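You operate a simulated robot arm through the tools that you are given. There is no shell and no other tool. Be economical: measure what you need, move in short steps, check, and stop when the job is done.

The job below is to be done with a simulated two-armed robot. You get a single attempt, and the scene is never put back.

Task
Take the grey cloth from the press bench and lay it out flat on the black cabinet.

The check looks at the end state, three seconds after you hand in, the way a careful person would. Anything else that was tipped, shoved, dropped, spilled or broken makes it a failure. Flat cloth is picked up by pressing the open fingertips on it (5 to 10 N) and closing them slowly along it; thin cloth reads only 2 to 8 mm in the jaws.

Robot
Two 7-joint arms with two-finger parallel grippers on one trunk, on a base that drives. Base frame: it is fixed to the floor where the robot stands at the start and does not move with it; the origin is under the middle of the robot, x ahead of it, y to its left, z up. Readings come in m, degrees, newtons and seconds.
The left shoulder is at the start at [0.027, 0.207, 1.021], the right one opposite. With the tool pointing down near the work surface each hand reaches from about 0.42 to 0.9 m from the robot's upright axis, wherever it stands, measured 20 degrees to its own side. Places, roughly: black cabinet [1.8, 2.1, 0.9]. Payload 3.43 kg a hand.
Tool frame (each hand has its own): the origin (TCP) lies between the finger pads and is the grasp point; the fingertips stand 0.034 m ahead of it; z points along the fingers, y is the line along which they close. Largest opening 0.128 m; finger width 0.024, thickness 0.012; the body of the gripper, 0.048 by 0.13 m, starts 0.096 m behind the TCP.
Orientation is that of the tool frame in the base frame, as a unit quaternion [w, x, y, z]. With the fingers straight down and closing along the base's y, the tool's x points along the base's -x, its y along +y and its z along -z.

Tools
- The arms move only by the tool move_arm. It takes "left_commands", "right_commands" or both (then of equal length, played together; a hand with none holds still); each is a list of rows, each a list of 3 entries, a list of its own where there are three numbers: the shift along the tool's x, y, z in m, then the turn, a rotation vector about the tool's x, y, z in degrees, then the gripper command, from -1 (fully open) to 1 (shut), values between in proportion. In form: [[[tx, ty, tz], [wx, wy, wz], jaw], ...]. A call has 1 to 8 rows; each row shifts and turns the commanded pose from where the row before left it, along the tool's axes as they then stand. Rows are played at 5 a second. More than 0.05 m and 8.6 degrees between two rows, or a gripper value outside its range, and nothing of the call is played. A pose out of reach is approached as far as the arm can. The call stops where the force on the tool passes 40 N (or 10 N more than at its start, if that is more) or the arm is blocked; 0.2 s more then pass. Each finger travels about 0.153 m/s and halts on what it meets, pressing with about 24 N; the grip force reading is that of the motor and also rises with nothing between the fingers. The clock runs only during rows and for 0.2 s after the last one: add rows that do not move to give the fingers time. It gives the time, the measured TCP pose, the force on the tool (base axes), the opening and the grip force at its end, in the units of the frame above (readings bear some noise), with the torque about the TCP (base axes, N m) and any sound that the robot's microphone picked up.
- Cameras (640 x 400 px; columns grow to the right, rows downward): "scene" is now at [0.0939, 0.0112, 1.2417]; the picture's right is [-0.38, -0.92, -0.01], its down [-0.58, 0.25, -0.78] and it looks along [0.72, -0.29, -0.63] (base axes); focal length 275 px, centre (320, 200). "left" rides on the left gripper at [0.076, 0.011, -0.16] in its tool frame; the picture's right is [-0.15, 0.99, 0.00], its down [-0.88, -0.13, -0.46] and it looks along [-0.45, -0.07, 0.89] (tool axes); focal length 234 px, centre (320, 200). "right" rides on the right gripper at [0.076, -0.011, -0.16] in its tool frame; the picture's right is [0.15, 0.99, 0.00], its down [-0.88, 0.13, -0.46] and it looks along [-0.45, 0.07, 0.89] (tool axes); focal length 234 px, centre (320, 200). There is no depth. A picture from a camera that has moved, and an enlarged one, comes with that camera's place and axes in the base frame and with its lens.
- camera(camera): a new picture of that camera. It takes no simulated time.
- slide_trunk(by): slides the trunk up (or, below 0, down) by that many m; the arms and the scene camera ride with it, the base frame stays. It gives what a move gives, with no picture.
- roll_base(legs): drives the robot by 1 to 6 legs, each [ahead, left, turn to the left] in m, m and degrees, along the robot's own axes; the way and the turn of a leg run together, so that a leg with both is an arc; at most 1.5 m and 180 degrees a leg. The arms and the cameras ride along, it lands a little off, and it stops where it bumps. It gives what a move gives.
- head_to(pan, tilt): turns the head with the scene camera to pan (to the left, within 86 degrees either way) and tilt (down, from -29 to 69), counted from straight ahead of the robot. It gives what a move gives.
- inspect(camera, box): a new picture of the part [left, top, right, bottom] of that camera's present view, enlarged. It takes no simulated time.
- job_done(): hands the job in; it is judged then, once.

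Work in short steps. Places have to be worked out from the pictures, the camera data and where the tool is seen: move nearer, look again, correct. Check each grasp and each placing, and mend what went wrong. You have 120 turns and 88 pictures in all, those below and enlarged ones among them. Open the grippers and draw the arms clear of the work before you hand the job in, unless the task says otherwise; then end with one line.

The tools are called after "Request:" by a JSON object that holds its "name" and its "arguments". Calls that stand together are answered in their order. move_arm: Moves the arms, as the interface text tells. Its arguments: {"type":"object","properties":{"left_commands":{"type":"array","items":{"type":"array"}},"right_commands":{"type":"array","items":{"type":"array"}}},"required":[]} The other tools are called the same way: slide_trunk (by) slides the trunk up or down; roll_base (legs) drives the base; head_to (pan, tilt) turns the head that bears the scene camera; camera (camera) takes a picture; inspect (camera, box) takes an enlarged picture of a part of a camera's view; job_done () hands the job in.

At the start:

```text
t: 0.0
left_eef_pos: [0.3266, 0.0968, 1.0558]
left_orientation: [0.025, -0.044, 0.999, -0.007]
left_contact_force: [0.0, 0.1, -0.4]
left_wrist_torque: [-0.03, -0.04, 0.01]
left_gripper_width: 0.128
left_grip_force: 0.0
right_eef_pos: [0.371, -0.2962, 1.0354]
right_orientation: [0.012, -0.046, 0.999, -0.001]
right_contact_force: [0.2, 0.2, -0.8]
right_wrist_torque: [-0.02, 0.01, -0.01]
right_gripper_width: 0.1276
right_grip_force: 0.0
trunk travel left (down, up): [-0.5, 0.44]
robot x, y, heading: [-0.0058, 0.0371, 5.3]
head pan, tilt: [-27.7, 40.5]
```

scene: 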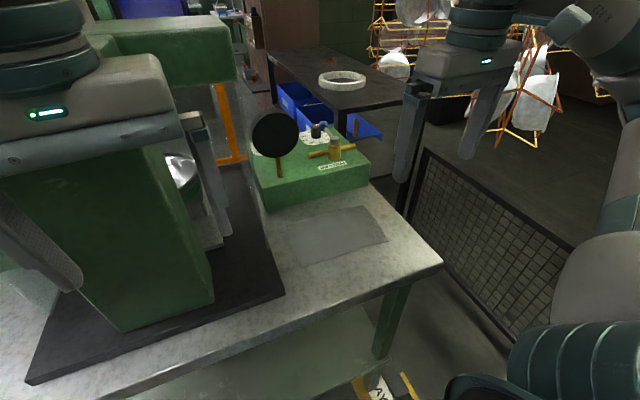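
right: 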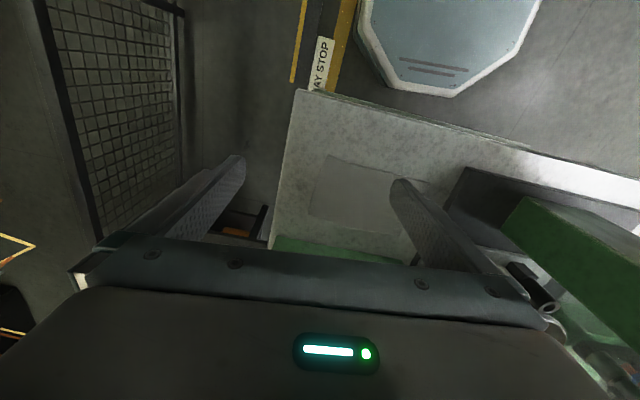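
left: 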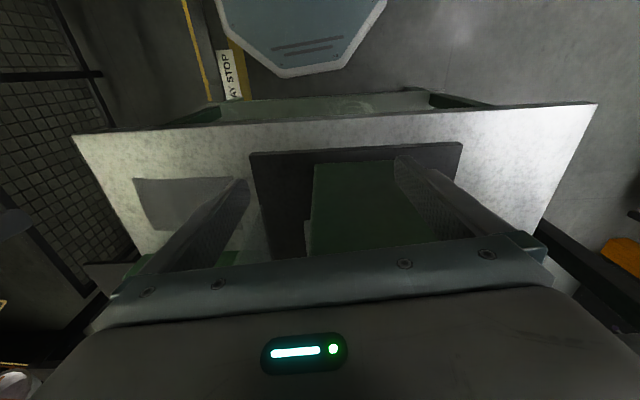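

The scene and right views put the bench top at z≈0.80 and the cloth roughly at x 0.41–0.55, y −0.28 to −0.08. I'll look closer at the cloth, then at the cabinet.

Request:
{"name": "inspect", "arguments": {"camera": "scene", "box": [240, 120, 460, 290]}}

Request:
{"name": "head_to", "arguments": {"pan": 45, "tilt": 20}}

Request:
{"name": "camera", "arguments": {"camera": "scene"}}

```text
2.35 times, centred on (350, 205) of scene
camera zoom: at [0.0939, 0.0112, 1.2417], right [-0.38, -0.92, -0.01], down [-0.58, 0.25, -0.78], along [0.72, -0.29, -0.63], focal length 647 px, centre (249, 188)
```

zoom: 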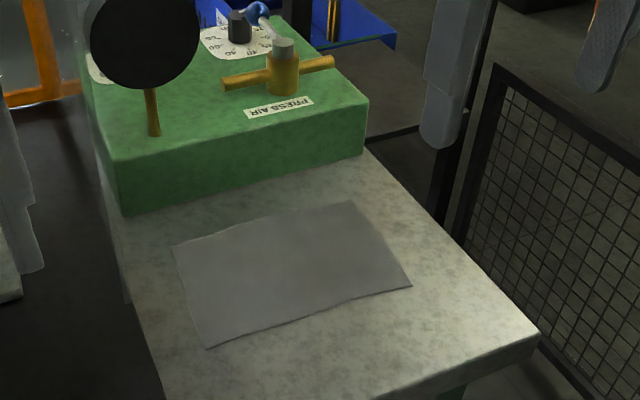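

```text
t: 1.4
left_eef_pos: [0.3347, 0.0998, 1.0576]
left_orientation: [0.027, -0.044, 0.999, -0.011]
left_contact_force: [0.2, -0.4, 0.0]
left_wrist_torque: [0.01, -0.05, 0.01]
left_gripper_width: 0.128
left_grip_force: 0.1
right_eef_pos: [0.3794, -0.2927, 1.0342]
right_orientation: [0.007, -0.047, 0.999, -0.002]
right_contact_force: [0.3, 0.7, -0.8]
right_wrist_torque: [0.0, 0.01, 0.02]
right_gripper_width: 0.1281
right_grip_force: 0.0
trunk travel left (down, up): [-0.5, 0.44]
robot x, y, heading: [-0.0046, 0.0398, 5.2]
head pan, tilt: [45.0, 20.0]
```

```text
83 pictures are left
camera scene: at [0.0847, 0.1194, 1.272], right [0.77, -0.64, 0.01], down [-0.2, -0.27, -0.94], along [0.61, 0.72, -0.33], focal length 275 px, centre (320, 200)
```

scene: 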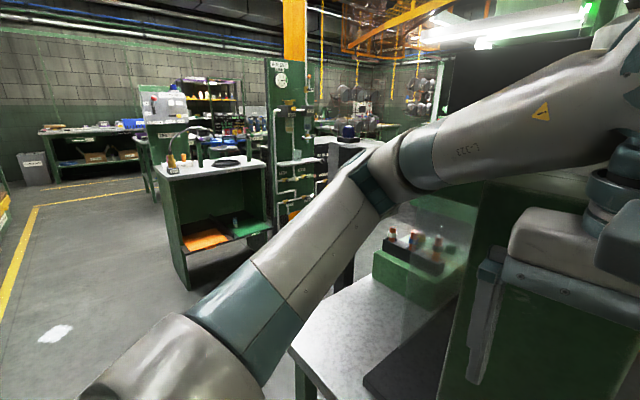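

The black cabinet should project near (325,144); I'll enlarge that.

Request:
{"name": "inspect", "arguments": {"camera": "scene", "box": [250, 90, 450, 215]}}

```text
3.20 times, centred on (350, 152) of scene
camera zoom: at [0.0847, 0.1194, 1.272], right [0.77, -0.64, 0.01], down [-0.2, -0.27, -0.94], along [0.61, 0.72, -0.33], focal length 880 px, centre (224, 352)
```

zoom: 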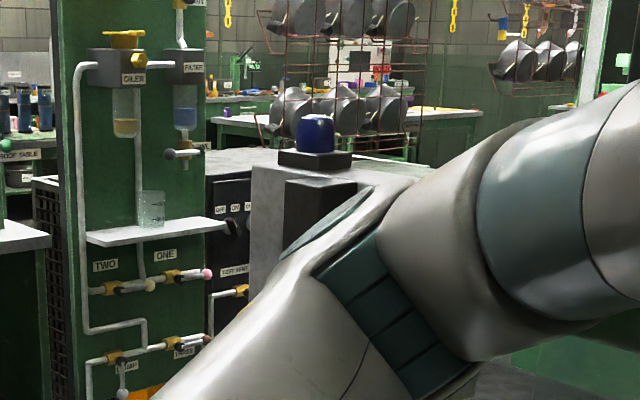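

The cabinet is beyond the green column; I'll study it when nearer. Before shifting the base right to centre on the cloth, I check the clearance on the right and look straight at the bench.

Request:
{"name": "head_to", "arguments": {"pan": -75, "tilt": 45}}

Request:
{"name": "camera", "arguments": {"camera": "scene"}}

Request:
{"name": "head_to", "arguments": {"pan": 5, "tilt": 40}}

Request:
{"name": "camera", "arguments": {"camera": "scene"}}

```text
t: 3.5
left_eef_pos: [0.3345, 0.1009, 1.0572]
left_orientation: [0.026, -0.043, 0.999, -0.012]
left_contact_force: [1.4, 0.1, 0.7]
left_wrist_torque: [0.03, 0.0, -0.05]
left_gripper_width: 0.128
left_grip_force: 0.0
right_eef_pos: [0.3788, -0.2929, 1.0334]
right_orientation: [0.008, -0.046, 0.999, -0.003]
right_contact_force: [-0.1, 0.8, 0.6]
right_wrist_torque: [0.01, 0.01, 0.01]
right_gripper_width: 0.1281
right_grip_force: 0.1
trunk travel left (down, up): [-0.5, 0.44]
robot x, y, heading: [-0.0034, 0.037, 5.2]
head pan, tilt: [-75.0, 45.0]
```

```text
81 pictures are left
camera scene: at [0.0545, -0.0283, 1.2335], right [-0.94, -0.35, -0.01], down [-0.23, 0.66, -0.71], along [0.26, -0.67, -0.7], focal length 275 px, centre (320, 200)
```

scene: 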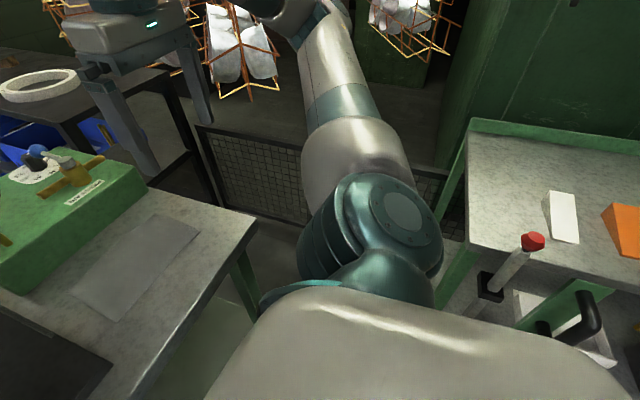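

```text
t: 5.0
left_eef_pos: [0.3347, 0.102, 1.0582]
left_orientation: [0.027, -0.044, 0.999, -0.011]
left_contact_force: [-0.6, -0.3, 0.6]
left_wrist_torque: [-0.02, 0.05, 0.01]
left_gripper_width: 0.1282
left_grip_force: 0.1
right_eef_pos: [0.379, -0.2932, 1.0339]
right_orientation: [0.009, -0.046, 0.999, -0.002]
right_contact_force: [-0.3, -0.5, 0.0]
right_wrist_torque: [-0.04, 0.01, 0.0]
right_gripper_width: 0.1281
right_grip_force: 0.0
trunk travel left (down, up): [-0.5, 0.44]
robot x, y, heading: [-0.0034, 0.0402, 5.3]
head pan, tilt: [5.0, 40.0]
```

```text
80 pictures are left
camera scene: at [0.1103, 0.0632, 1.2412], right [0.18, -0.98, 0.01], down [-0.62, -0.12, -0.78], along [0.76, 0.13, -0.63], focal length 275 px, centre (320, 200)
```

scene: 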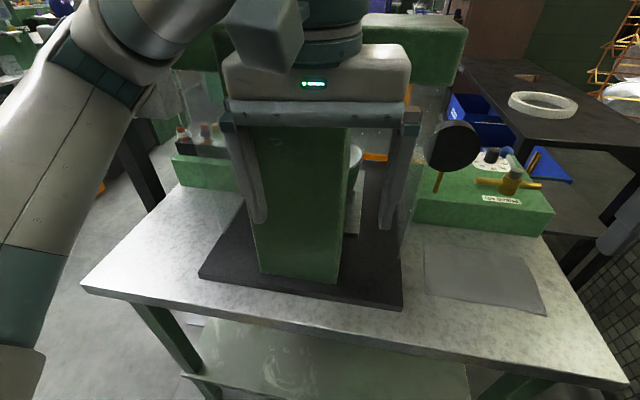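

Right side has another bench close by, so I won't shift the base; both hands can reach the near edge. Plan: both hands rotated 90° (closing along x), pinching the cloth's near edge near its two ends. Right hand first: turn −90° about its z in place, jaws to ~0.05.

Request:
{"name": "move_arm", "arguments": {"right_commands": [[[0, 0, 0], [0, 0, -8.2], 0.2], [[0, 0, 0], [0, 0, -8.2], 0.2], [[0, 0, 0], [0, 0, -8.2], 0.2], [[0, 0, 0], [0, 0, -8.2], 0.2], [[0, 0, 0], [0, 0, -8.2], 0.2], [[0, 0, 0], [0, 0, -8.2], 0.2], [[0, 0, 0], [0, 0, -8.2], 0.2], [[0, 0, 0], [0, 0, -8.2], 0.2]], "left_commands": [[[0, -0.025, 0], [0, 0, 0], 0.2], [[0, -0.025, 0], [0, 0, 0], 0.2], [[0, -0.025, 0], [0, 0, 0], 0.2], [[0, -0.025, 0], [0, 0, 0], 0.2], [[0, -0.025, 0], [0, 0, 0], 0.2], [[0, -0.025, 0], [0, 0, 0], 0.2], [[0, 0, 0], [0, 0, 0], 0.2], [[0, 0, 0], [0, 0, 0], 0.2]]}}

```text
t: 6.2
left_eef_pos: [0.3509, 0.0937, 1.0665]
left_orientation: [0.028, -0.112, 0.993, -0.017]
left_contact_force: [-106.8, 55.5, -28.5]
left_wrist_torque: [-5.61, -9.76, 2.07]
left_gripper_width: 0.0513
left_grip_force: 0.0
right_eef_pos: [0.4266, -0.1814, 1.0356]
right_orientation: [0.004, -0.442, 0.897, -0.009]
right_contact_force: [0.6, 1.1, -0.1]
right_wrist_torque: [-0.02, -0.07, 0.0]
right_gripper_width: 0.0513
right_grip_force: 0.1
trunk travel left (down, up): [-0.5, 0.44]
robot x, y, heading: [0.0024, 0.0858, 13.1]
head pan, tilt: [5.0, 40.0]
stopped in row 6 (left hand): the force on the tool passed its limit at 67 N (the readings are from after the stop); the commanded pose is now the measured one
```

The left hand struck something (−107 N along x), and the base was pushed round to 13°. Look before moving.

Request:
{"name": "camera", "arguments": {"camera": "scene"}}

Request:
{"name": "camera", "arguments": {"camera": "left"}}

```text
79 pictures are left
camera scene: at [0.1105, 0.1372, 1.2394], right [0.31, -0.95, 0.02], down [-0.6, -0.21, -0.77], along [0.74, 0.23, -0.63], focal length 275 px, centre (320, 200)
```

scene: 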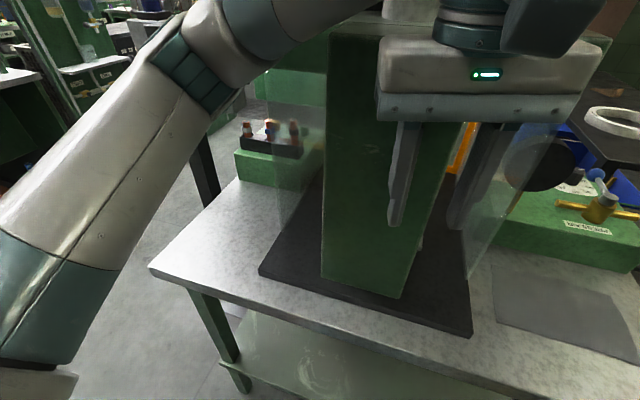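

```text
78 pictures are left
camera left: at [0.2655, 0.0933, 1.2204], right [-0.08, 1.0, -0.03], down [0.86, 0.08, 0.5], along [0.51, 0.01, -0.86], focal length 234 px, centre (320, 200)
```

left: 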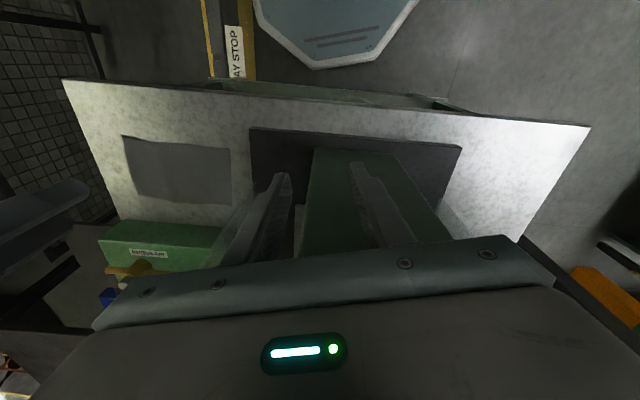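

Contact is ~0.1 m above the TCP: the gripper body caught the press guard's front; the press seems unmoved (base turned instead). Back the left hand straight off toward the robot.

Request:
{"name": "move_arm", "arguments": {"left_commands": [[[0.02, 0, 0], [0, 0, 0], 0.2], [[0.02, 0, 0], [0, 0, 0], 0.2], [[0.02, 0, 0], [0, 0, 0], 0.2], [[0, 0, 0], [0, 0, 0], 0.2]]}}

```text
t: 7.4
left_eef_pos: [0.3232, 0.0834, 1.0631]
left_orientation: [0.025, -0.141, 0.989, -0.025]
left_contact_force: [1.0, -1.0, -0.7]
left_wrist_torque: [0.01, 0.08, 0.0]
left_gripper_width: 0.0511
left_grip_force: 0.0
right_eef_pos: [0.4516, -0.1806, 1.0279]
right_orientation: [0.001, -0.452, 0.892, -0.003]
right_contact_force: [-0.1, -0.9, -0.4]
right_wrist_torque: [0.04, 0.0, -0.02]
right_gripper_width: 0.0512
right_grip_force: 0.1
trunk travel left (down, up): [-0.5, 0.44]
robot x, y, heading: [0.0071, 0.0822, 14.6]
head pan, tilt: [5.0, 40.0]
stopped in row 4 (left hand): the arm was blocked; the commanded pose is now the measured one
```

Free now (no contact force). Before backing and re-turning the base, check the right/back side clearance.

Request:
{"name": "head_to", "arguments": {"pan": -86, "tilt": 35}}

Request:
{"name": "camera", "arguments": {"camera": "scene"}}

Request:
{"name": "head_to", "arguments": {"pan": 86, "tilt": 40}}

Request:
{"name": "camera", "arguments": {"camera": "scene"}}

```text
t: 9.1
left_eef_pos: [0.3206, 0.0847, 1.0629]
left_orientation: [0.022, -0.137, 0.99, -0.024]
left_contact_force: [-0.5, -0.5, -0.1]
left_wrist_torque: [0.02, 0.02, 0.0]
left_gripper_width: 0.0509
left_grip_force: 0.0
right_eef_pos: [0.4492, -0.1798, 1.0312]
right_orientation: [0.001, -0.451, 0.892, -0.005]
right_contact_force: [-0.6, -0.3, 0.2]
right_wrist_torque: [-0.05, 0.01, 0.0]
right_gripper_width: 0.0512
right_grip_force: 0.0
trunk travel left (down, up): [-0.5, 0.44]
robot x, y, heading: [0.0092, 0.0808, 14.2]
head pan, tilt: [-85.9, 35.0]
```

```text
77 pictures are left
camera scene: at [0.0773, 0.0211, 1.2478], right [-0.95, -0.31, 0.0], down [-0.18, 0.54, -0.82], along [0.26, -0.78, -0.57], focal length 275 px, centre (320, 200)
```

scene: 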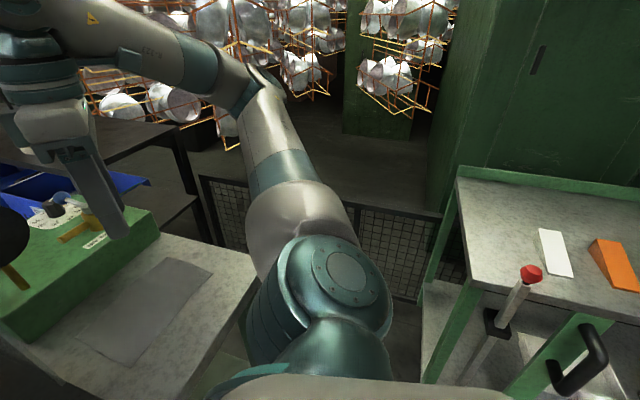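

```text
t: 11.7
left_eef_pos: [0.3201, 0.0834, 1.0623]
left_orientation: [0.023, -0.137, 0.99, -0.024]
left_contact_force: [-1.2, -0.3, 0.1]
left_wrist_torque: [0.01, 0.01, 0.01]
left_gripper_width: 0.0511
left_grip_force: 0.1
right_eef_pos: [0.448, -0.1786, 1.0319]
right_orientation: [0.001, -0.451, 0.892, -0.005]
right_contact_force: [-0.6, -0.3, -0.1]
right_wrist_torque: [0.01, 0.02, -0.02]
right_gripper_width: 0.0515
right_grip_force: 0.1
trunk travel left (down, up): [-0.5, 0.44]
robot x, y, heading: [0.0093, 0.0837, 14.3]
head pan, tilt: [85.9, 40.0]
```

```text
76 pictures are left
camera scene: at [0.0346, 0.1886, 1.2385], right [0.98, 0.18, 0.0], down [0.12, -0.64, -0.76], along [-0.13, 0.75, -0.65], focal length 275 px, centre (320, 200)
```

scene: 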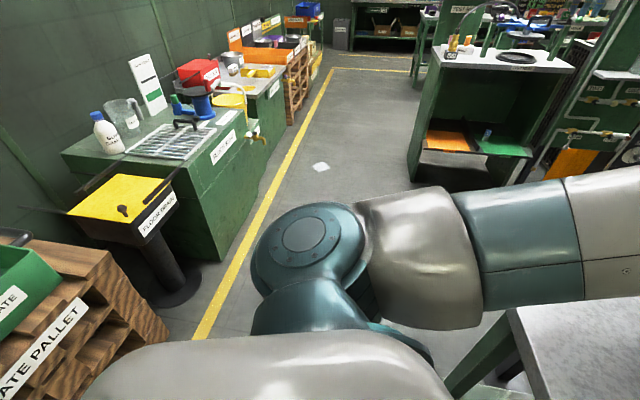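

The right cart is at about y≤−0.4, behind x≈−0.07; floor elsewhere is open. I'll back up 0.1 m for clearance from the guard and turn back 8°.

Request:
{"name": "roll_base", "arguments": {"legs": [[-0.1, 0.02, 0], [0, 0, -8]]}}

Request:
{"name": "head_to", "arguments": {"pan": -15, "tilt": 40}}

Request:
{"name": "camera", "arguments": {"camera": "scene"}}

```text
t: 13.4
left_eef_pos: [0.2185, 0.022, 1.0605]
left_orientation: [0.019, -0.063, 0.998, -0.019]
left_contact_force: [-1.2, -0.1, -0.3]
left_wrist_torque: [0.01, 0.01, -0.04]
left_gripper_width: 0.051
left_grip_force: 0.0
right_eef_pos: [0.3092, -0.254, 1.026]
right_orientation: [0.0, -0.386, 0.922, 0.001]
right_contact_force: [0.5, -0.8, -0.1]
right_wrist_torque: [0.01, -0.03, -0.01]
right_gripper_width: 0.0511
right_grip_force: 0.0
trunk travel left (down, up): [-0.5, 0.44]
robot x, y, heading: [-0.0923, 0.0795, 5.9]
head pan, tilt: [85.9, 40.0]
```

```text
t: 15.2
left_eef_pos: [0.2188, 0.0238, 1.0589]
left_orientation: [0.02, -0.062, 0.998, -0.02]
left_contact_force: [0.1, -0.4, 0.2]
left_wrist_torque: [-0.02, 0.03, -0.03]
left_gripper_width: 0.0513
left_grip_force: 0.1
right_eef_pos: [0.3083, -0.2543, 1.0254]
right_orientation: [0.0, -0.386, 0.923, -0.001]
right_contact_force: [-0.3, 0.8, -0.5]
right_wrist_torque: [0.01, 0.02, 0.01]
right_gripper_width: 0.0512
right_grip_force: 0.0
trunk travel left (down, up): [-0.5, 0.44]
robot x, y, heading: [-0.0959, 0.0777, 5.9]
head pan, tilt: [-15.0, 40.0]
```

```text
75 pictures are left
camera scene: at [0.0401, 0.0693, 1.2391], right [-0.16, -0.99, 0.0], down [-0.63, 0.1, -0.77], along [0.76, -0.12, -0.64], focal length 275 px, centre (320, 200)
```

scene: 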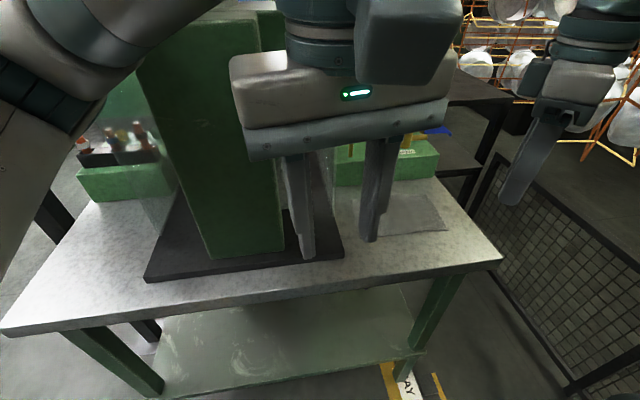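

Everything is in place and clear. Now bring the left hand across in front of the bench and start turning it; finish the right hand's turn to close along x.

Request:
{"name": "move_arm", "arguments": {"left_commands": [[[-0.019, -0.0275, 0], [0, 0, 0], 0.2], [[-0.019, -0.0275, 0], [0, 0, 0], 0.2], [[-0.019, -0.0275, 0], [0, 0, 0], 0.2], [[-0.019, -0.0275, 0], [0, 0, 0], 0.2], [[-0.019, -0.0275, 0], [0, 0, 0], 0.2], [[0, 0, 0], [0, 0, -8.2], 0.2], [[0, 0, 0], [0, 0, -8.2], 0.2], [[0, 0, 0], [0, 0, -8.2], 0.2]], "right_commands": [[[0, 0, 0], [0, 0, -7.4], 0.2], [[0, 0, 0], [0, 0, -7.4], 0.2], [[0, 0, 0], [0, 0, -7.4], 0.2], [[0, 0, 0], [0, 0, -7.4], 0.2], [[0, 0, 0], [0, 0, -7.4], 0.2], [[0, 0, 0], [0, 0, -7.4], 0.2], [[0, 0, 0], [0, 0, 0], 0.2], [[0, 0, 0], [0, 0, 0], 0.2]]}}

```text
t: 17.0
left_eef_pos: [0.3213, -0.1072, 1.0727]
left_orientation: [0.019, -0.273, 0.962, -0.022]
left_contact_force: [-0.3, -0.3, 0.0]
left_wrist_torque: [0.0, 0.05, -0.01]
left_gripper_width: 0.0511
left_grip_force: 0.2
right_eef_pos: [0.2541, -0.1871, 1.0119]
right_orientation: [0.005, -0.705, 0.71, -0.002]
right_contact_force: [-0.6, 0.5, 0.2]
right_wrist_torque: [0.0, 0.0, 0.0]
right_gripper_width: 0.0513
right_grip_force: 0.2
right hand out of reach, approached as far as the arm can: row 3, 4, 5, 6
trunk travel left (down, up): [-0.5, 0.44]
robot x, y, heading: [-0.0939, 0.077, 6.0]
head pan, tilt: [-15.0, 40.0]
```

The right hand was too close in to hold its pose; move it forward and right to get clear of the left before continuing.

Request:
{"name": "move_arm", "arguments": {"right_commands": [[[0.005, -0.03, 0], [0, 0, 0], 0.2], [[0.005, -0.03, 0], [0, 0, 0], 0.2], [[0.005, -0.03, 0], [0, 0, 0], 0.2], [[0.005, -0.03, 0], [0, 0, 0], 0.2], [[0, 0, 0], [0, 0, 0], 0.2]]}}

```text
t: 17.5
left_eef_pos: [0.3212, -0.104, 1.0718]
left_orientation: [0.02, -0.27, 0.962, -0.021]
left_contact_force: [-2.5, 4.0, -0.3]
left_wrist_torque: [-0.76, -0.56, -0.4]
left_gripper_width: 0.0513
left_grip_force: 0.3
right_eef_pos: [0.271, -0.1747, 1.0105]
right_orientation: [0.006, -0.702, 0.712, -0.001]
right_contact_force: [0.8, -0.3, -0.1]
right_wrist_torque: [-0.04, 0.04, -0.01]
right_gripper_width: 0.0511
right_grip_force: 0.1
right hand out of reach, approached as far as the arm can: row 1, 2
trunk travel left (down, up): [-0.5, 0.44]
robot x, y, heading: [-0.0932, 0.0767, 5.8]
head pan, tilt: [-15.0, 40.0]
stopped in row 2 (left hand): the force on the tool passed its limit at 60 N (the readings are from after the stop); the commanded pose is now the measured one
```

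The hands brushed each other. Lift the left hand and shift it slightly left, then move the right one out.

Request:
{"name": "move_arm", "arguments": {"left_commands": [[[-0.01, 0.017, -0.02], [0, 0, 0], 0.2], [[-0.01, 0.017, -0.02], [0, 0, 0], 0.2], [[0, 0, -0.02], [0, 0, 0], 0.2], [[0, 0, 0], [0, 0, 0], 0.2], [[0, 0, 0], [0, 0, 0], 0.2], [[0, 0, 0], [0, 0, 0], 0.2], [[0, 0, 0], [0, 0, 0], 0.2]], "right_commands": [[[0, 0, 0], [0, 0, 0], 0.2], [[0.02, 0, 0], [0, 0, 0], 0.2], [[0.025, 0, 0], [0, 0, 0], 0.2], [[0.025, -0.02, 0], [0, 0, 0], 0.2], [[0.02, -0.04, 0], [0, 0, 0], 0.2], [[0.0, -0.04, 0], [0, 0, 0], 0.2], [[0.0, -0.04, 0], [0, 0, 0], 0.2]]}}

Request:
{"name": "camera", "arguments": {"camera": "scene"}}

```text
t: 19.1
left_eef_pos: [0.3294, -0.0575, 1.1275]
left_orientation: [0.015, -0.274, 0.961, -0.023]
left_contact_force: [2.1, 3.5, -0.4]
left_wrist_torque: [-0.31, 0.3, 0.22]
left_gripper_width: 0.0511
left_grip_force: 0.0
right_eef_pos: [0.3082, -0.1441, 0.9928]
right_orientation: [0.002, -0.702, 0.712, 0.0]
right_contact_force: [0.1, -0.1, 0.2]
right_wrist_torque: [-0.01, 0.02, -0.01]
right_gripper_width: 0.0511
right_grip_force: 0.0
right hand out of reach, approached as far as the arm can: row 2, 3, 4, 5, 6, 7
trunk travel left (down, up): [-0.5, 0.44]
robot x, y, heading: [-0.0951, 0.0778, 5.5]
head pan, tilt: [-15.0, 40.0]
```

```text
74 pictures are left
camera scene: at [0.0409, 0.0695, 1.239], right [-0.16, -0.99, 0.0], down [-0.64, 0.1, -0.77], along [0.76, -0.12, -0.64], focal length 275 px, centre (320, 200)
```

scene: 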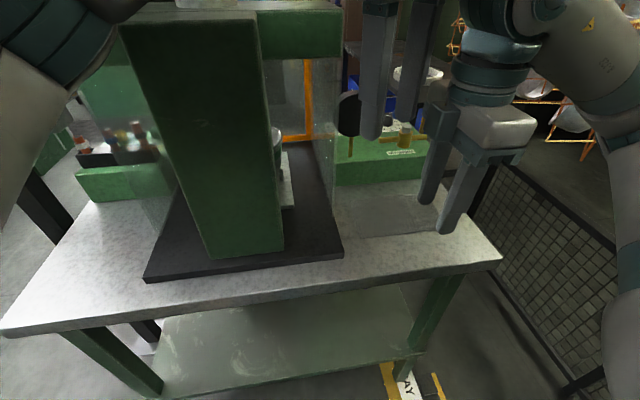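

The right arm can't hold a 90° yaw there. A ~40° yaw on both hands also gives body clearance, and both arms reached that fine, so I turn the right one back.

Request:
{"name": "move_arm", "arguments": {"right_commands": [[[0, 0, 0], [0, 0, 8.2], 0.2], [[0, 0, 0], [0, 0, 8.2], 0.2], [[0, 0, 0], [0, 0, 8.2], 0.2], [[0, 0, 0], [0, 0, 8.2], 0.2], [[0, 0, 0], [0, 0, 8.2], 0.2], [[0, 0, 0], [0, 0, 8.2], 0.2], [[0, 0, 0], [0, 0, 0], 0.2], [[0, 0, 0], [0, 0, 0], 0.2]]}}

```text
t: 20.9
left_eef_pos: [0.3279, -0.0582, 1.1283]
left_orientation: [0.015, -0.274, 0.961, -0.022]
left_contact_force: [17.0, 33.2, 2.7]
left_wrist_torque: [-3.47, 1.69, 1.4]
left_gripper_width: 0.051
left_grip_force: 0.0
right_eef_pos: [0.3079, -0.1432, 0.9919]
right_orientation: [0.003, -0.343, 0.939, 0.001]
right_contact_force: [0.1, 0.7, -0.7]
right_wrist_torque: [-0.01, 0.01, -0.03]
right_gripper_width: 0.0511
right_grip_force: 0.0
trunk travel left (down, up): [-0.5, 0.44]
robot x, y, heading: [-0.095, 0.0758, 6.0]
head pan, tilt: [-15.0, 40.0]
```

The hands still press lightly on each other; move the right hand away to (≈0.40, −0.26).

Request:
{"name": "move_arm", "arguments": {"right_commands": [[[0.012, -0.015, 0], [0, 0, 0], 0.2], [[0.012, -0.015, 0], [0, 0, 0], 0.2], [[0.004, -0.03, 0], [0, 0, 0], 0.2], [[0.003, -0.03, 0], [0, 0, 0], 0.2], [[0.0, -0.04, 0], [0, 0, 0], 0.2], [[0, 0, 0], [0, 0, 0], 0.2], [[0, 0, 0], [0, 0, 0], 0.2]]}}

```text
t: 22.5
left_eef_pos: [0.327, -0.0592, 1.1285]
left_orientation: [0.015, -0.274, 0.961, -0.022]
left_contact_force: [0.0, -0.4, 1.3]
left_wrist_torque: [-0.03, -0.01, 0.01]
left_gripper_width: 0.051
left_grip_force: 0.1
right_eef_pos: [0.3699, -0.2645, 0.9933]
right_orientation: [0.002, -0.344, 0.939, 0.001]
right_contact_force: [0.4, 0.1, 0.1]
right_wrist_torque: [-0.01, 0.01, 0.0]
right_gripper_width: 0.0511
right_grip_force: 0.1
trunk travel left (down, up): [-0.5, 0.44]
robot x, y, heading: [-0.089, 0.0776, 5.9]
head pan, tilt: [-15.0, 40.0]
```

Clear again. Bring the left hand to about (0.40, −0.11, 1.03) with yaw ~41°.

Request:
{"name": "move_arm", "arguments": {"left_commands": [[[-0.006, -0.017, 0.0], [0, 0, -4.5], 0.2], [[-0.006, -0.017, 0.0], [0, 0, -4.5], 0.2], [[-0.006, -0.017, 0.03], [0, 0, 0], 0.2], [[-0.006, -0.017, 0.03], [0, 0, 0], 0.2], [[-0.006, -0.016, 0.04], [0, 0, 0], 0.2], [[0, 0, 0], [0, 0, 0], 0.2]], "right_commands": [[[0, 0, 0], [0, 0, 0], 0.2], [[0, 0, 0], [0, 0, 0], 0.2], [[0, 0, 0], [0, 0, 0], 0.2], [[0, 0, 0], [0, 0, 0], 0.2], [[0, 0, 0], [0, 0, 0], 0.2], [[0, 0, 0], [0, 0, 0], 0.2]]}}

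Request:
{"name": "camera", "arguments": {"camera": "left"}}

Request:
{"name": "camera", "arguments": {"camera": "scene"}}

```text
t: 24.1
left_eef_pos: [0.3868, -0.1075, 1.0518]
left_orientation: [0.033, -0.346, 0.937, -0.031]
left_contact_force: [1.6, -0.5, -0.4]
left_wrist_torque: [0.0, 0.01, -0.03]
left_gripper_width: 0.0512
left_grip_force: 0.1
right_eef_pos: [0.3547, -0.2618, 0.9987]
right_orientation: [0.01, -0.345, 0.939, -0.001]
right_contact_force: [-0.3, -0.8, -0.7]
right_wrist_torque: [0.01, -0.04, 0.02]
right_gripper_width: 0.0511
right_grip_force: 0.1
trunk travel left (down, up): [-0.5, 0.44]
robot x, y, heading: [-0.0984, 0.0748, 6.0]
head pan, tilt: [-15.0, 40.0]
stopped in row 6 (left hand): the arm was blocked; the commanded pose is now the measured one
```

```text
73 pictures are left
camera left: at [0.3094, -0.1426, 1.2072], right [-0.53, 0.85, -0.08], down [0.71, 0.49, 0.5], along [0.46, 0.21, -0.86], focal length 234 px, centre (320, 200)
```

left: 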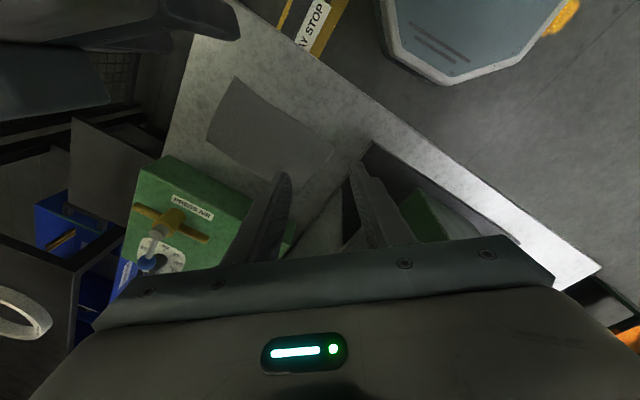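

```text
72 pictures are left
camera scene: at [0.0203, 0.0704, 1.2398], right [-0.16, -0.99, 0.0], down [-0.62, 0.1, -0.78], along [0.77, -0.12, -0.63], focal length 275 px, centre (320, 200)
```

scene: 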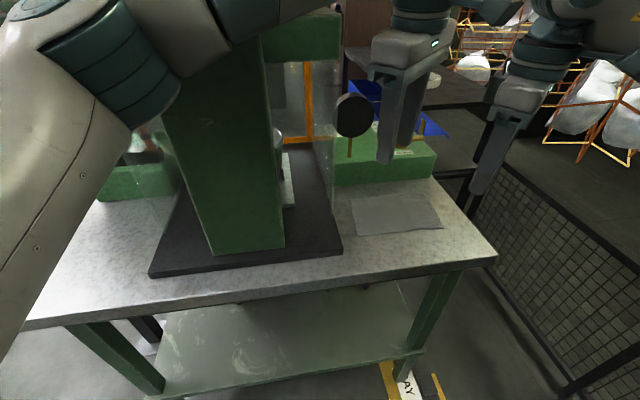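

The left forearm is jammed on the press column, so a two-handed pickup here isn't practical. I'll withdraw the left hand and pick up with the right alone, gripping the middle of the cloth's right (short) edge.

Request:
{"name": "move_arm", "arguments": {"left_commands": [[[0.002, 0.015, -0.02], [0, 0, 0], 0.2], [[0.002, 0.015, -0.02], [0, 0, 0], 0.2], [[0.002, 0.015, -0.02], [0, 0, 0], 0.2], [[0.003, 0.015, -0.02], [0, 0, 0], 0.2], [[0.003, 0.015, 0.0], [0, 0, 8], 0.2], [[0.02, 0.015, 0], [0, 0, 8], 0.2], [[0.02, 0.01, 0], [0, 0, 8], 0.2], [[0, 0, 0], [0, 0, 0], 0.2]]}}

Request:
{"name": "camera", "arguments": {"camera": "scene"}}

```text
t: 25.9
left_eef_pos: [0.2951, -0.0549, 1.1123]
left_orientation: [0.025, -0.145, 0.989, -0.022]
left_contact_force: [-0.4, 0.5, 0.5]
left_wrist_torque: [0.05, 0.01, -0.02]
left_gripper_width: 0.0512
left_grip_force: 0.0
right_eef_pos: [0.3686, -0.2636, 0.9931]
right_orientation: [0.002, -0.344, 0.939, 0.001]
right_contact_force: [0.6, 0.1, -0.2]
right_wrist_torque: [0.01, -0.01, 0.02]
right_gripper_width: 0.0511
right_grip_force: 0.2
trunk travel left (down, up): [-0.5, 0.44]
robot x, y, heading: [-0.0948, 0.0787, 6.0]
head pan, tilt: [-15.0, 40.0]
```

```text
71 pictures are left
camera scene: at [0.0394, 0.0691, 1.2391], right [-0.16, -0.99, 0.0], down [-0.64, 0.1, -0.77], along [0.76, -0.12, -0.64], focal length 275 px, centre (320, 200)
```

scene: 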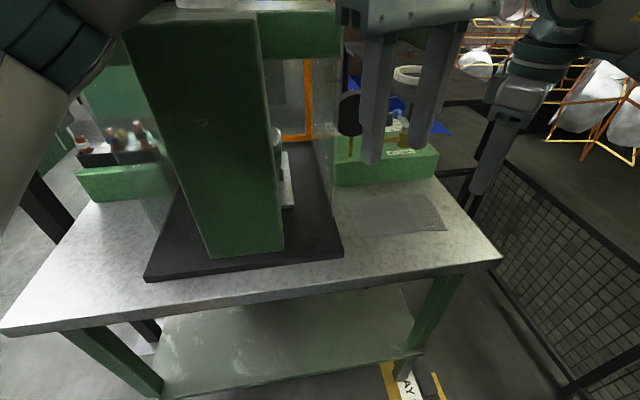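

Left hand is free and the press is unchanged. Now turn the right hand back to closing along y and move it above the cloth's right edge.

Request:
{"name": "move_arm", "arguments": {"right_commands": [[[0, 0, 0], [0, 0, 8.2], 0.2], [[0, 0, 0], [0, 0, 8.2], 0.2], [[0, 0, 0], [0, 0, 8.2], 0.2], [[0, 0, 0], [0, 0, 8.2], 0.2], [[0, 0, 0], [0, 0, 7.5], 0.2], [[-0.035, 0.008, 0.02], [0, 0, 0], 0.2], [[-0.035, 0.008, 0.02], [0, 0, 0], 0.2], [[-0.035, 0.007, 0.02], [0, 0, 0], 0.2]]}}

Request:
{"name": "camera", "arguments": {"camera": "right"}}

Request:
{"name": "camera", "arguments": {"camera": "scene"}}

```text
t: 27.7
left_eef_pos: [0.2958, -0.0561, 1.1132]
left_orientation: [0.026, -0.144, 0.989, -0.023]
left_contact_force: [0.1, -1.0, 0.1]
left_wrist_torque: [0.0, 0.04, 0.0]
left_gripper_width: 0.0513
left_grip_force: 0.1
right_eef_pos: [0.4773, -0.2393, 0.9335]
right_orientation: [0.002, 0.001, 1.0, 0.002]
right_contact_force: [0.6, -0.8, -0.4]
right_wrist_torque: [-0.01, 0.02, -0.03]
right_gripper_width: 0.0513
right_grip_force: 0.0
trunk travel left (down, up): [-0.5, 0.44]
robot x, y, heading: [-0.093, 0.0789, 6.1]
head pan, tilt: [-15.0, 40.0]
```

```text
70 pictures are left
camera right: at [0.4001, -0.2511, 1.0916], right [-0.15, 0.99, 0.0], down [0.88, 0.13, 0.46], along [0.45, 0.07, -0.89], focal length 234 px, centre (320, 200)
```

right: 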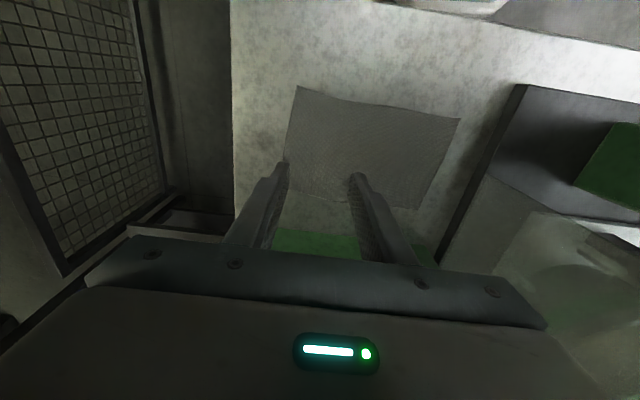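

```text
69 pictures are left
camera scene: at [0.0409, 0.0693, 1.2389], right [-0.16, -0.99, 0.0], down [-0.64, 0.1, -0.77], along [0.76, -0.12, -0.64], focal length 275 px, centre (320, 200)
```

scene: 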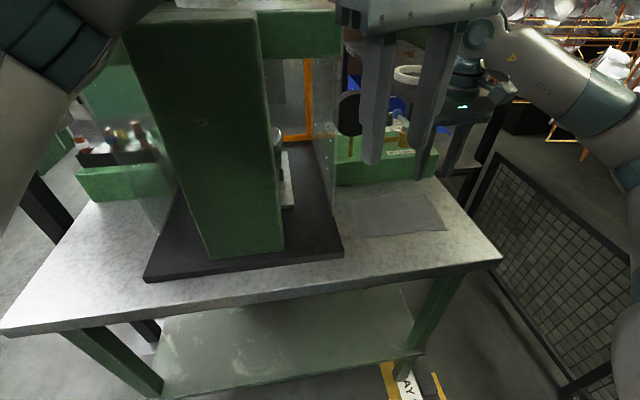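

Cloth corners come out at x 0.41–0.54, y −0.28 to −0.08 — tips straddle just inside the right edge. Descend to ~2 cm above.

Request:
{"name": "move_arm", "arguments": {"right_commands": [[[0, 0.004, 0.025], [0, 0, 0], 0.2], [[0, 0, 0.025], [0, 0, 0], 0.2], [[0, 0, 0.025], [0, 0, 0], 0.2], [[0, 0, 0.008], [0, 0, 0], 0.2], [[0, 0, 0], [0, 0, 0], 0.2]]}}

Request:
{"name": "inspect", "arguments": {"camera": "scene", "box": [320, 120, 500, 260]}}

```text
t: 28.9
left_eef_pos: [0.295, -0.0547, 1.1121]
left_orientation: [0.026, -0.145, 0.989, -0.022]
left_contact_force: [1.1, 1.1, 0.3]
left_wrist_torque: [0.02, -0.02, -0.01]
left_gripper_width: 0.0512
left_grip_force: 0.0
right_eef_pos: [0.4752, -0.2361, 0.8503]
right_orientation: [0.002, 0.0, 1.0, 0.001]
right_contact_force: [0.2, 0.7, 0.5]
right_wrist_torque: [0.01, -0.01, 0.04]
right_gripper_width: 0.0511
right_grip_force: 0.1
trunk travel left (down, up): [-0.5, 0.44]
robot x, y, heading: [-0.0928, 0.0769, 6.0]
head pan, tilt: [-15.0, 40.0]
```

```text
2.86 times, centred on (410, 190) of scene
camera zoom: at [0.0393, 0.0691, 1.2391], right [-0.16, -0.99, 0.0], down [-0.63, 0.1, -0.77], along [0.76, -0.12, -0.64], focal length 786 px, centre (63, 229)
```

zoom: 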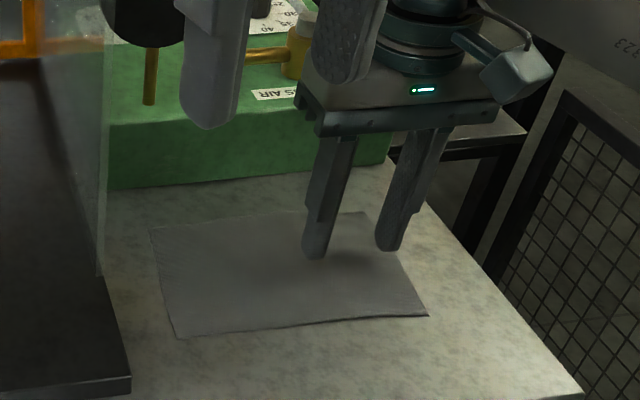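

Tips are ~15 mm above the cloth. Lower in 3–4 mm steps until light contact.

Request:
{"name": "move_arm", "arguments": {"right_commands": [[[0, 0, 0.006], [0, 0, 0], 0.2], [[0, 0, 0.004], [0, 0, 0], 0.2], [[0, 0, 0.003], [0, 0, 0], 0.2], [[0, 0, 0], [0, 0, 0], 0.2]]}}

```text
t: 29.9
left_eef_pos: [0.2941, -0.0557, 1.1136]
left_orientation: [0.026, -0.144, 0.989, -0.021]
left_contact_force: [0.4, -0.8, -0.4]
left_wrist_torque: [0.02, -0.02, 0.0]
left_gripper_width: 0.0511
left_grip_force: 0.1
right_eef_pos: [0.4745, -0.2344, 0.8377]
right_orientation: [0.002, 0.001, 1.0, 0.001]
right_contact_force: [0.1, -0.4, 0.4]
right_wrist_torque: [0.02, -0.01, 0.0]
right_gripper_width: 0.0515
right_grip_force: 0.1
trunk travel left (down, up): [-0.5, 0.44]
robot x, y, heading: [-0.0916, 0.0783, 6.2]
head pan, tilt: [-15.0, 40.0]
```

No contact yet at 0.838; continue.

Request:
{"name": "move_arm", "arguments": {"right_commands": [[[0, 0, 0.003], [0, 0, 0], 0.2], [[0, 0, 0.002], [0, 0, 0], 0.2], [[0, 0, 0], [0, 0, 0], 0.2]]}}

```text
t: 30.7
left_eef_pos: [0.2933, -0.0548, 1.1138]
left_orientation: [0.027, -0.146, 0.989, -0.022]
left_contact_force: [-0.5, -0.1, -0.2]
left_wrist_torque: [-0.03, 0.02, -0.02]
left_gripper_width: 0.0511
left_grip_force: 0.0
right_eef_pos: [0.4742, -0.2354, 0.8352]
right_orientation: [0.004, 0.001, 1.0, 0.002]
right_contact_force: [4.3, -1.5, 19.8]
right_wrist_torque: [-0.7, -0.05, 0.14]
right_gripper_width: 0.0518
right_grip_force: 0.5
trunk travel left (down, up): [-0.5, 0.44]
robot x, y, heading: [-0.0866, 0.0746, 6.1]
head pan, tilt: [-15.0, 40.0]
```

20 N is too much; ease up 1.2 mm.

Request:
{"name": "move_arm", "arguments": {"right_commands": [[[0, 0, -0.0012], [0, 0, 0], 0.2], [[0, 0, 0], [0, 0, 0], 0.2]]}}

```text
t: 31.3
left_eef_pos: [0.2936, -0.0538, 1.1135]
left_orientation: [0.027, -0.146, 0.989, -0.022]
left_contact_force: [-0.7, -0.3, 0.1]
left_wrist_torque: [0.0, -0.01, -0.01]
left_gripper_width: 0.0512
left_grip_force: 0.1
right_eef_pos: [0.4733, -0.2345, 0.8356]
right_orientation: [0.003, 0.001, 1.0, 0.002]
right_contact_force: [4.8, -1.2, 18.2]
right_wrist_torque: [-0.6, -0.1, 0.12]
right_gripper_width: 0.0515
right_grip_force: 0.1
trunk travel left (down, up): [-0.5, 0.44]
robot x, y, heading: [-0.0935, 0.0807, 6.0]
head pan, tilt: [-15.0, 40.0]
```

Contact is mainly on the outer finger; level slightly and ease up a bit more.

Request:
{"name": "move_arm", "arguments": {"right_commands": [[[0, 0, -0.0012], [0.4, 0, 0], 0.2], [[0, 0, 0], [0, 0, 0], 0.2], [[0, 0, 0], [0, 0, 0], 0.2]]}}

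```text
t: 32.1
left_eef_pos: [0.2931, -0.0551, 1.1132]
left_orientation: [0.026, -0.146, 0.989, -0.022]
left_contact_force: [-0.3, -0.2, -0.2]
left_wrist_torque: [0.02, 0.04, -0.01]
left_gripper_width: 0.0512
left_grip_force: 0.0
right_eef_pos: [0.473, -0.235, 0.8353]
right_orientation: [0.003, 0.0, 1.0, -0.003]
right_contact_force: [2.2, 0.6, 11.2]
right_wrist_torque: [0.18, -0.07, -0.03]
right_gripper_width: 0.0513
right_grip_force: 0.5
trunk travel left (down, up): [-0.5, 0.44]
robot x, y, heading: [-0.0902, 0.0769, 5.8]
head pan, tilt: [-15.0, 40.0]
```

Now 11 N, balanced over both fingers. Ease 0.3 mm and close slowly.

Request:
{"name": "move_arm", "arguments": {"right_commands": [[[0, 0, -0.0003], [0, 0, 0], 0.3], [[0, 0, 0], [0, 0, 0], 0.4], [[0, 0, 0], [0, 0, 0], 0.5], [[0, 0, 0], [0, 0, 0], 0.6], [[0, 0, 0], [0, 0, 0], 0.7], [[0, 0, 0], [0, 0, 0], 0.8], [[0, 0, 0], [0, 0, 0], 0.9], [[0, 0, 0], [0, 0, 0], 1.0]]}}

Request:
{"name": "inspect", "arguments": {"camera": "scene", "box": [320, 120, 500, 260]}}

```text
t: 33.9
left_eef_pos: [0.2938, -0.0561, 1.1133]
left_orientation: [0.027, -0.144, 0.989, -0.022]
left_contact_force: [0.6, 0.0, -0.3]
left_wrist_torque: [-0.01, 0.01, 0.01]
left_gripper_width: 0.051
left_grip_force: 0.2
right_eef_pos: [0.4745, -0.2351, 0.835]
right_orientation: [0.002, 0.0, 1.0, -0.002]
right_contact_force: [-1.1, -0.6, 2.4]
right_wrist_torque: [-0.01, 0.04, 0.0]
right_gripper_width: 0.0031
right_grip_force: 23.9
trunk travel left (down, up): [-0.5, 0.44]
robot x, y, heading: [-0.0911, 0.0789, 5.9]
head pan, tilt: [-15.0, 40.0]
```

```text
2.86 times, centred on (410, 190) of scene
camera zoom: at [0.0389, 0.0693, 1.2392], right [-0.16, -0.99, 0.0], down [-0.63, 0.1, -0.77], along [0.76, -0.12, -0.64], focal length 786 px, centre (63, 229)
```

zoom: 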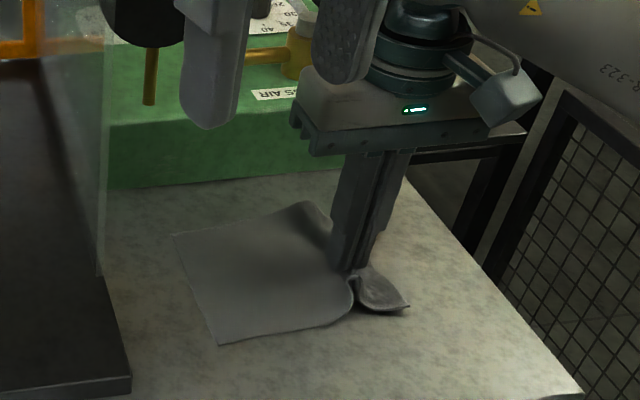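

Width 3.1 mm with a ridge of cloth between the fingers. Lift slowly.

Request:
{"name": "move_arm", "arguments": {"right_commands": [[[0, 0, -0.01], [0, 0, 0], 1], [[0, 0, -0.02], [0, 0, 0], 1], [[0, 0, -0.03], [0, 0, 0], 1], [[0, 0, -0.03], [0, 0, 0], 1], [[0, 0, -0.03], [0, 0, 0], 1], [[0, 0, -0.03], [0, 0, 0], 1], [[0, 0, -0.03], [0, 0, 0], 1], [[0, 0, -0.03], [0, 0, 0], 1]]}}

Request:
{"name": "camera", "arguments": {"camera": "scene"}}

```text
t: 35.7
left_eef_pos: [0.2944, -0.0545, 1.1137]
left_orientation: [0.026, -0.144, 0.989, -0.022]
left_contact_force: [0.5, 0.2, 0.1]
left_wrist_torque: [-0.03, -0.03, 0.01]
left_gripper_width: 0.0512
left_grip_force: 0.1
right_eef_pos: [0.4715, -0.2336, 1.0473]
right_orientation: [0.001, 0.0, 1.0, -0.001]
right_contact_force: [-0.3, -0.5, 0.6]
right_wrist_torque: [0.0, 0.0, -0.04]
right_gripper_width: 0.003
right_grip_force: 24.2
trunk travel left (down, up): [-0.5, 0.44]
robot x, y, heading: [-0.09, 0.0792, 5.7]
head pan, tilt: [-15.0, 40.0]
```

```text
66 pictures are left
camera scene: at [0.0385, 0.0697, 1.2392], right [-0.16, -0.99, 0.0], down [-0.63, 0.1, -0.77], along [0.76, -0.12, -0.64], focal length 275 px, centre (320, 200)
```

scene: 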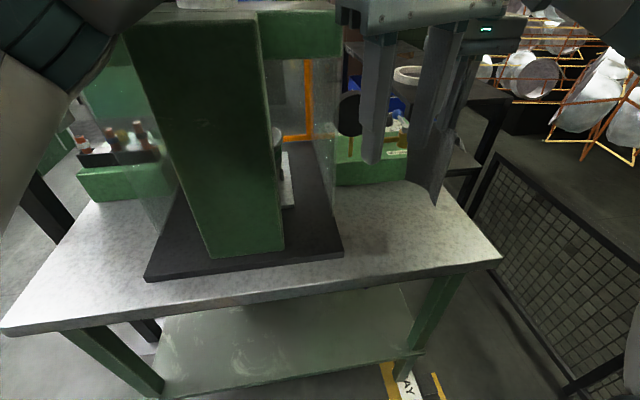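

Cloth hangs cleanly from the right hand. Pull the right hand in, clear of the bench front edge (x≈0.325), before driving.

Request:
{"name": "move_arm", "arguments": {"right_commands": [[[0.03, -0.01, -0.01], [0, 0, 0], 1], [[0.03, -0.01, -0.01], [0, 0, 0], 1], [[0.03, -0.01, 0], [0, 0, 0], 1], [[0.03, -0.01, 0], [0, 0, 0], 1], [[0.03, 0, 0], [0, 0, 0], 1], [[0.02, 0, 0], [0, 0, 0], 1], [[0, 0, 0], [0, 0, 0], 1]]}}

Request:
{"name": "head_to", "arguments": {"pan": 60, "tilt": 30}}

Request:
{"name": "camera", "arguments": {"camera": "scene"}}

```text
t: 37.3
left_eef_pos: [0.2953, -0.0544, 1.1125]
left_orientation: [0.026, -0.144, 0.989, -0.023]
left_contact_force: [0.5, 0.7, 0.5]
left_wrist_torque: [-0.01, -0.01, -0.02]
left_gripper_width: 0.051
left_grip_force: 0.1
right_eef_pos: [0.3035, -0.2735, 1.0648]
right_orientation: [0.002, 0.0, 1.0, -0.002]
right_contact_force: [-0.6, -0.7, -0.5]
right_wrist_torque: [-0.02, 0.02, -0.04]
right_gripper_width: 0.0026
right_grip_force: 23.8
trunk travel left (down, up): [-0.5, 0.44]
robot x, y, heading: [-0.0935, 0.0795, 5.9]
head pan, tilt: [-15.0, 40.0]
```

```text
t: 38.8
left_eef_pos: [0.2945, -0.0551, 1.1137]
left_orientation: [0.026, -0.144, 0.989, -0.022]
left_contact_force: [-0.1, -0.4, 0.2]
left_wrist_torque: [0.02, 0.01, -0.01]
left_gripper_width: 0.0512
left_grip_force: 0.1
right_eef_pos: [0.304, -0.2754, 1.0647]
right_orientation: [0.002, -0.001, 1.0, -0.002]
right_contact_force: [-0.2, -0.3, 0.9]
right_wrist_torque: [-0.01, -0.02, -0.01]
right_gripper_width: 0.0027
right_grip_force: 24.0
trunk travel left (down, up): [-0.5, 0.44]
robot x, y, heading: [-0.0923, 0.078, 5.7]
head pan, tilt: [60.0, 30.0]
```

```text
65 pictures are left
camera scene: at [-0.0077, 0.1651, 1.2545], right [0.91, -0.41, 0.0], down [-0.2, -0.46, -0.87], along [0.35, 0.79, -0.5], focal length 275 px, centre (320, 200)
```

scene: 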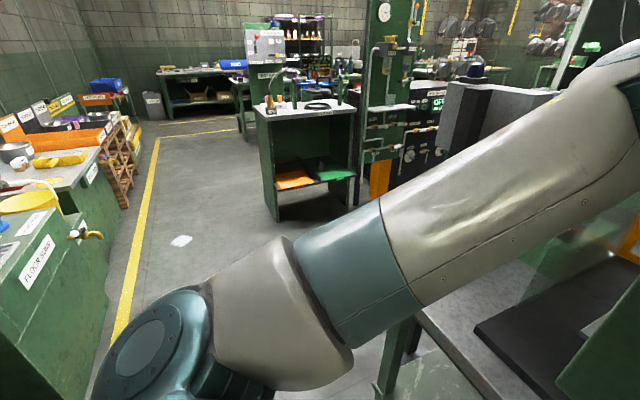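

The aisle to the left is clear. Drive 0.9 m left, then look at the cabinet.

Request:
{"name": "roll_base", "arguments": {"legs": [[-0.05, 0.9, 0]]}}

Request:
{"name": "head_to", "arguments": {"pan": 20, "tilt": 20}}

Request:
{"name": "camera", "arguments": {"camera": "scene"}}

```text
t: 43.5
left_eef_pos: [0.1501, 0.8421, 1.1125]
left_orientation: [0.027, -0.149, 0.988, -0.021]
left_contact_force: [-0.8, -0.4, -0.1]
left_wrist_torque: [-0.01, 0.02, 0.0]
left_gripper_width: 0.0511
left_grip_force: 0.1
right_eef_pos: [0.1623, 0.622, 1.0647]
right_orientation: [0.002, -0.003, 1.0, -0.002]
right_contact_force: [-0.5, 0.5, -0.5]
right_wrist_torque: [0.03, -0.01, -0.02]
right_gripper_width: 0.0032
right_grip_force: 24.1
trunk travel left (down, up): [-0.5, 0.44]
robot x, y, heading: [-0.2409, 0.969, 6.1]
head pan, tilt: [60.0, 30.0]
```

```text
t: 44.6
left_eef_pos: [0.1496, 0.84, 1.1127]
left_orientation: [0.026, -0.149, 0.988, -0.021]
left_contact_force: [0.1, 1.0, 0.1]
left_wrist_torque: [0.01, 0.01, 0.0]
left_gripper_width: 0.0514
left_grip_force: 0.1
right_eef_pos: [0.1604, 0.6222, 1.0642]
right_orientation: [0.002, -0.004, 1.0, -0.002]
right_contact_force: [0.2, -0.4, 0.0]
right_wrist_torque: [-0.02, -0.01, 0.03]
right_gripper_width: 0.0027
right_grip_force: 24.5
trunk travel left (down, up): [-0.5, 0.44]
robot x, y, heading: [-0.2356, 0.9686, 6.3]
head pan, tilt: [20.0, 20.0]
```

```text
64 pictures are left
camera scene: at [-0.1071, 1.0173, 1.2705], right [0.44, -0.9, 0.0], down [-0.31, -0.15, -0.94], along [0.84, 0.42, -0.34], focal length 275 px, centre (320, 200)
```

scene: 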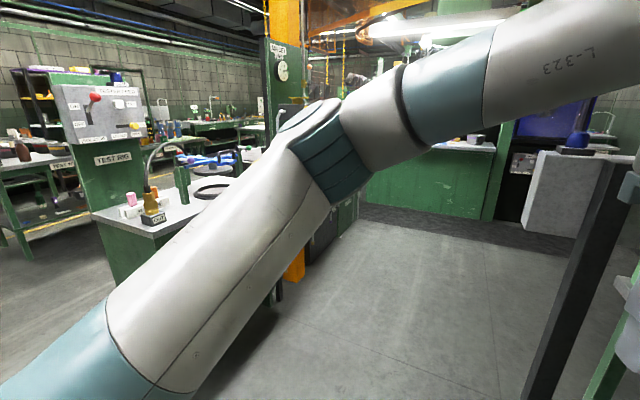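

The raised left arm blocks the view and sticks out left. Extend the left hand ahead so its elbow tucks in, then look again.

Request:
{"name": "move_arm", "arguments": {"left_commands": [[[-0.036, 0.027, 0], [0, 0, 2], 0.2], [[-0.036, 0.027, 0], [0, 0, 2], 0.2], [[-0.036, 0.027, 0], [0, 0, 2], 0.2], [[-0.036, 0.027, 0], [0, 0, 2], 0.2], [[-0.036, 0.027, 0], [0, 0, 2], 0.2], [[-0.036, 0.027, 0], [0, 0, 2], 0.2], [[-0.036, 0.027, 0], [0, 0, 2], 0.2], [[0, 0, 0], [0, 0, 0], 0.2]]}}

Request:
{"name": "camera", "arguments": {"camera": "scene"}}

```text
t: 46.4
left_eef_pos: [0.3583, 1.0757, 1.1181]
left_orientation: [0.029, -0.027, 0.999, -0.018]
left_contact_force: [-1.0, 0.5, -0.7]
left_wrist_torque: [0.03, -0.01, 0.0]
left_gripper_width: 0.0511
left_grip_force: 0.1
right_eef_pos: [0.161, 0.6227, 1.0639]
right_orientation: [0.004, -0.004, 1.0, -0.002]
right_contact_force: [-0.2, -0.2, -0.1]
right_wrist_torque: [0.01, -0.02, -0.01]
right_gripper_width: 0.003
right_grip_force: 23.9
trunk travel left (down, up): [-0.5, 0.44]
robot x, y, heading: [-0.2349, 0.9688, 6.2]
head pan, tilt: [20.0, 20.0]
```

```text
63 pictures are left
camera scene: at [-0.1075, 1.0167, 1.2706], right [0.44, -0.9, 0.0], down [-0.31, -0.15, -0.94], along [0.84, 0.42, -0.34], focal length 275 px, centre (320, 200)
```

scene: 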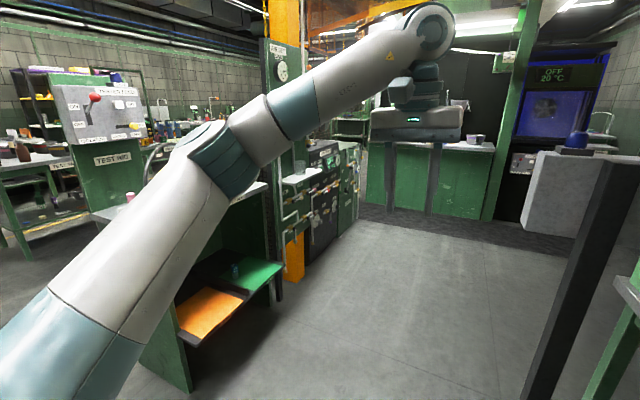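

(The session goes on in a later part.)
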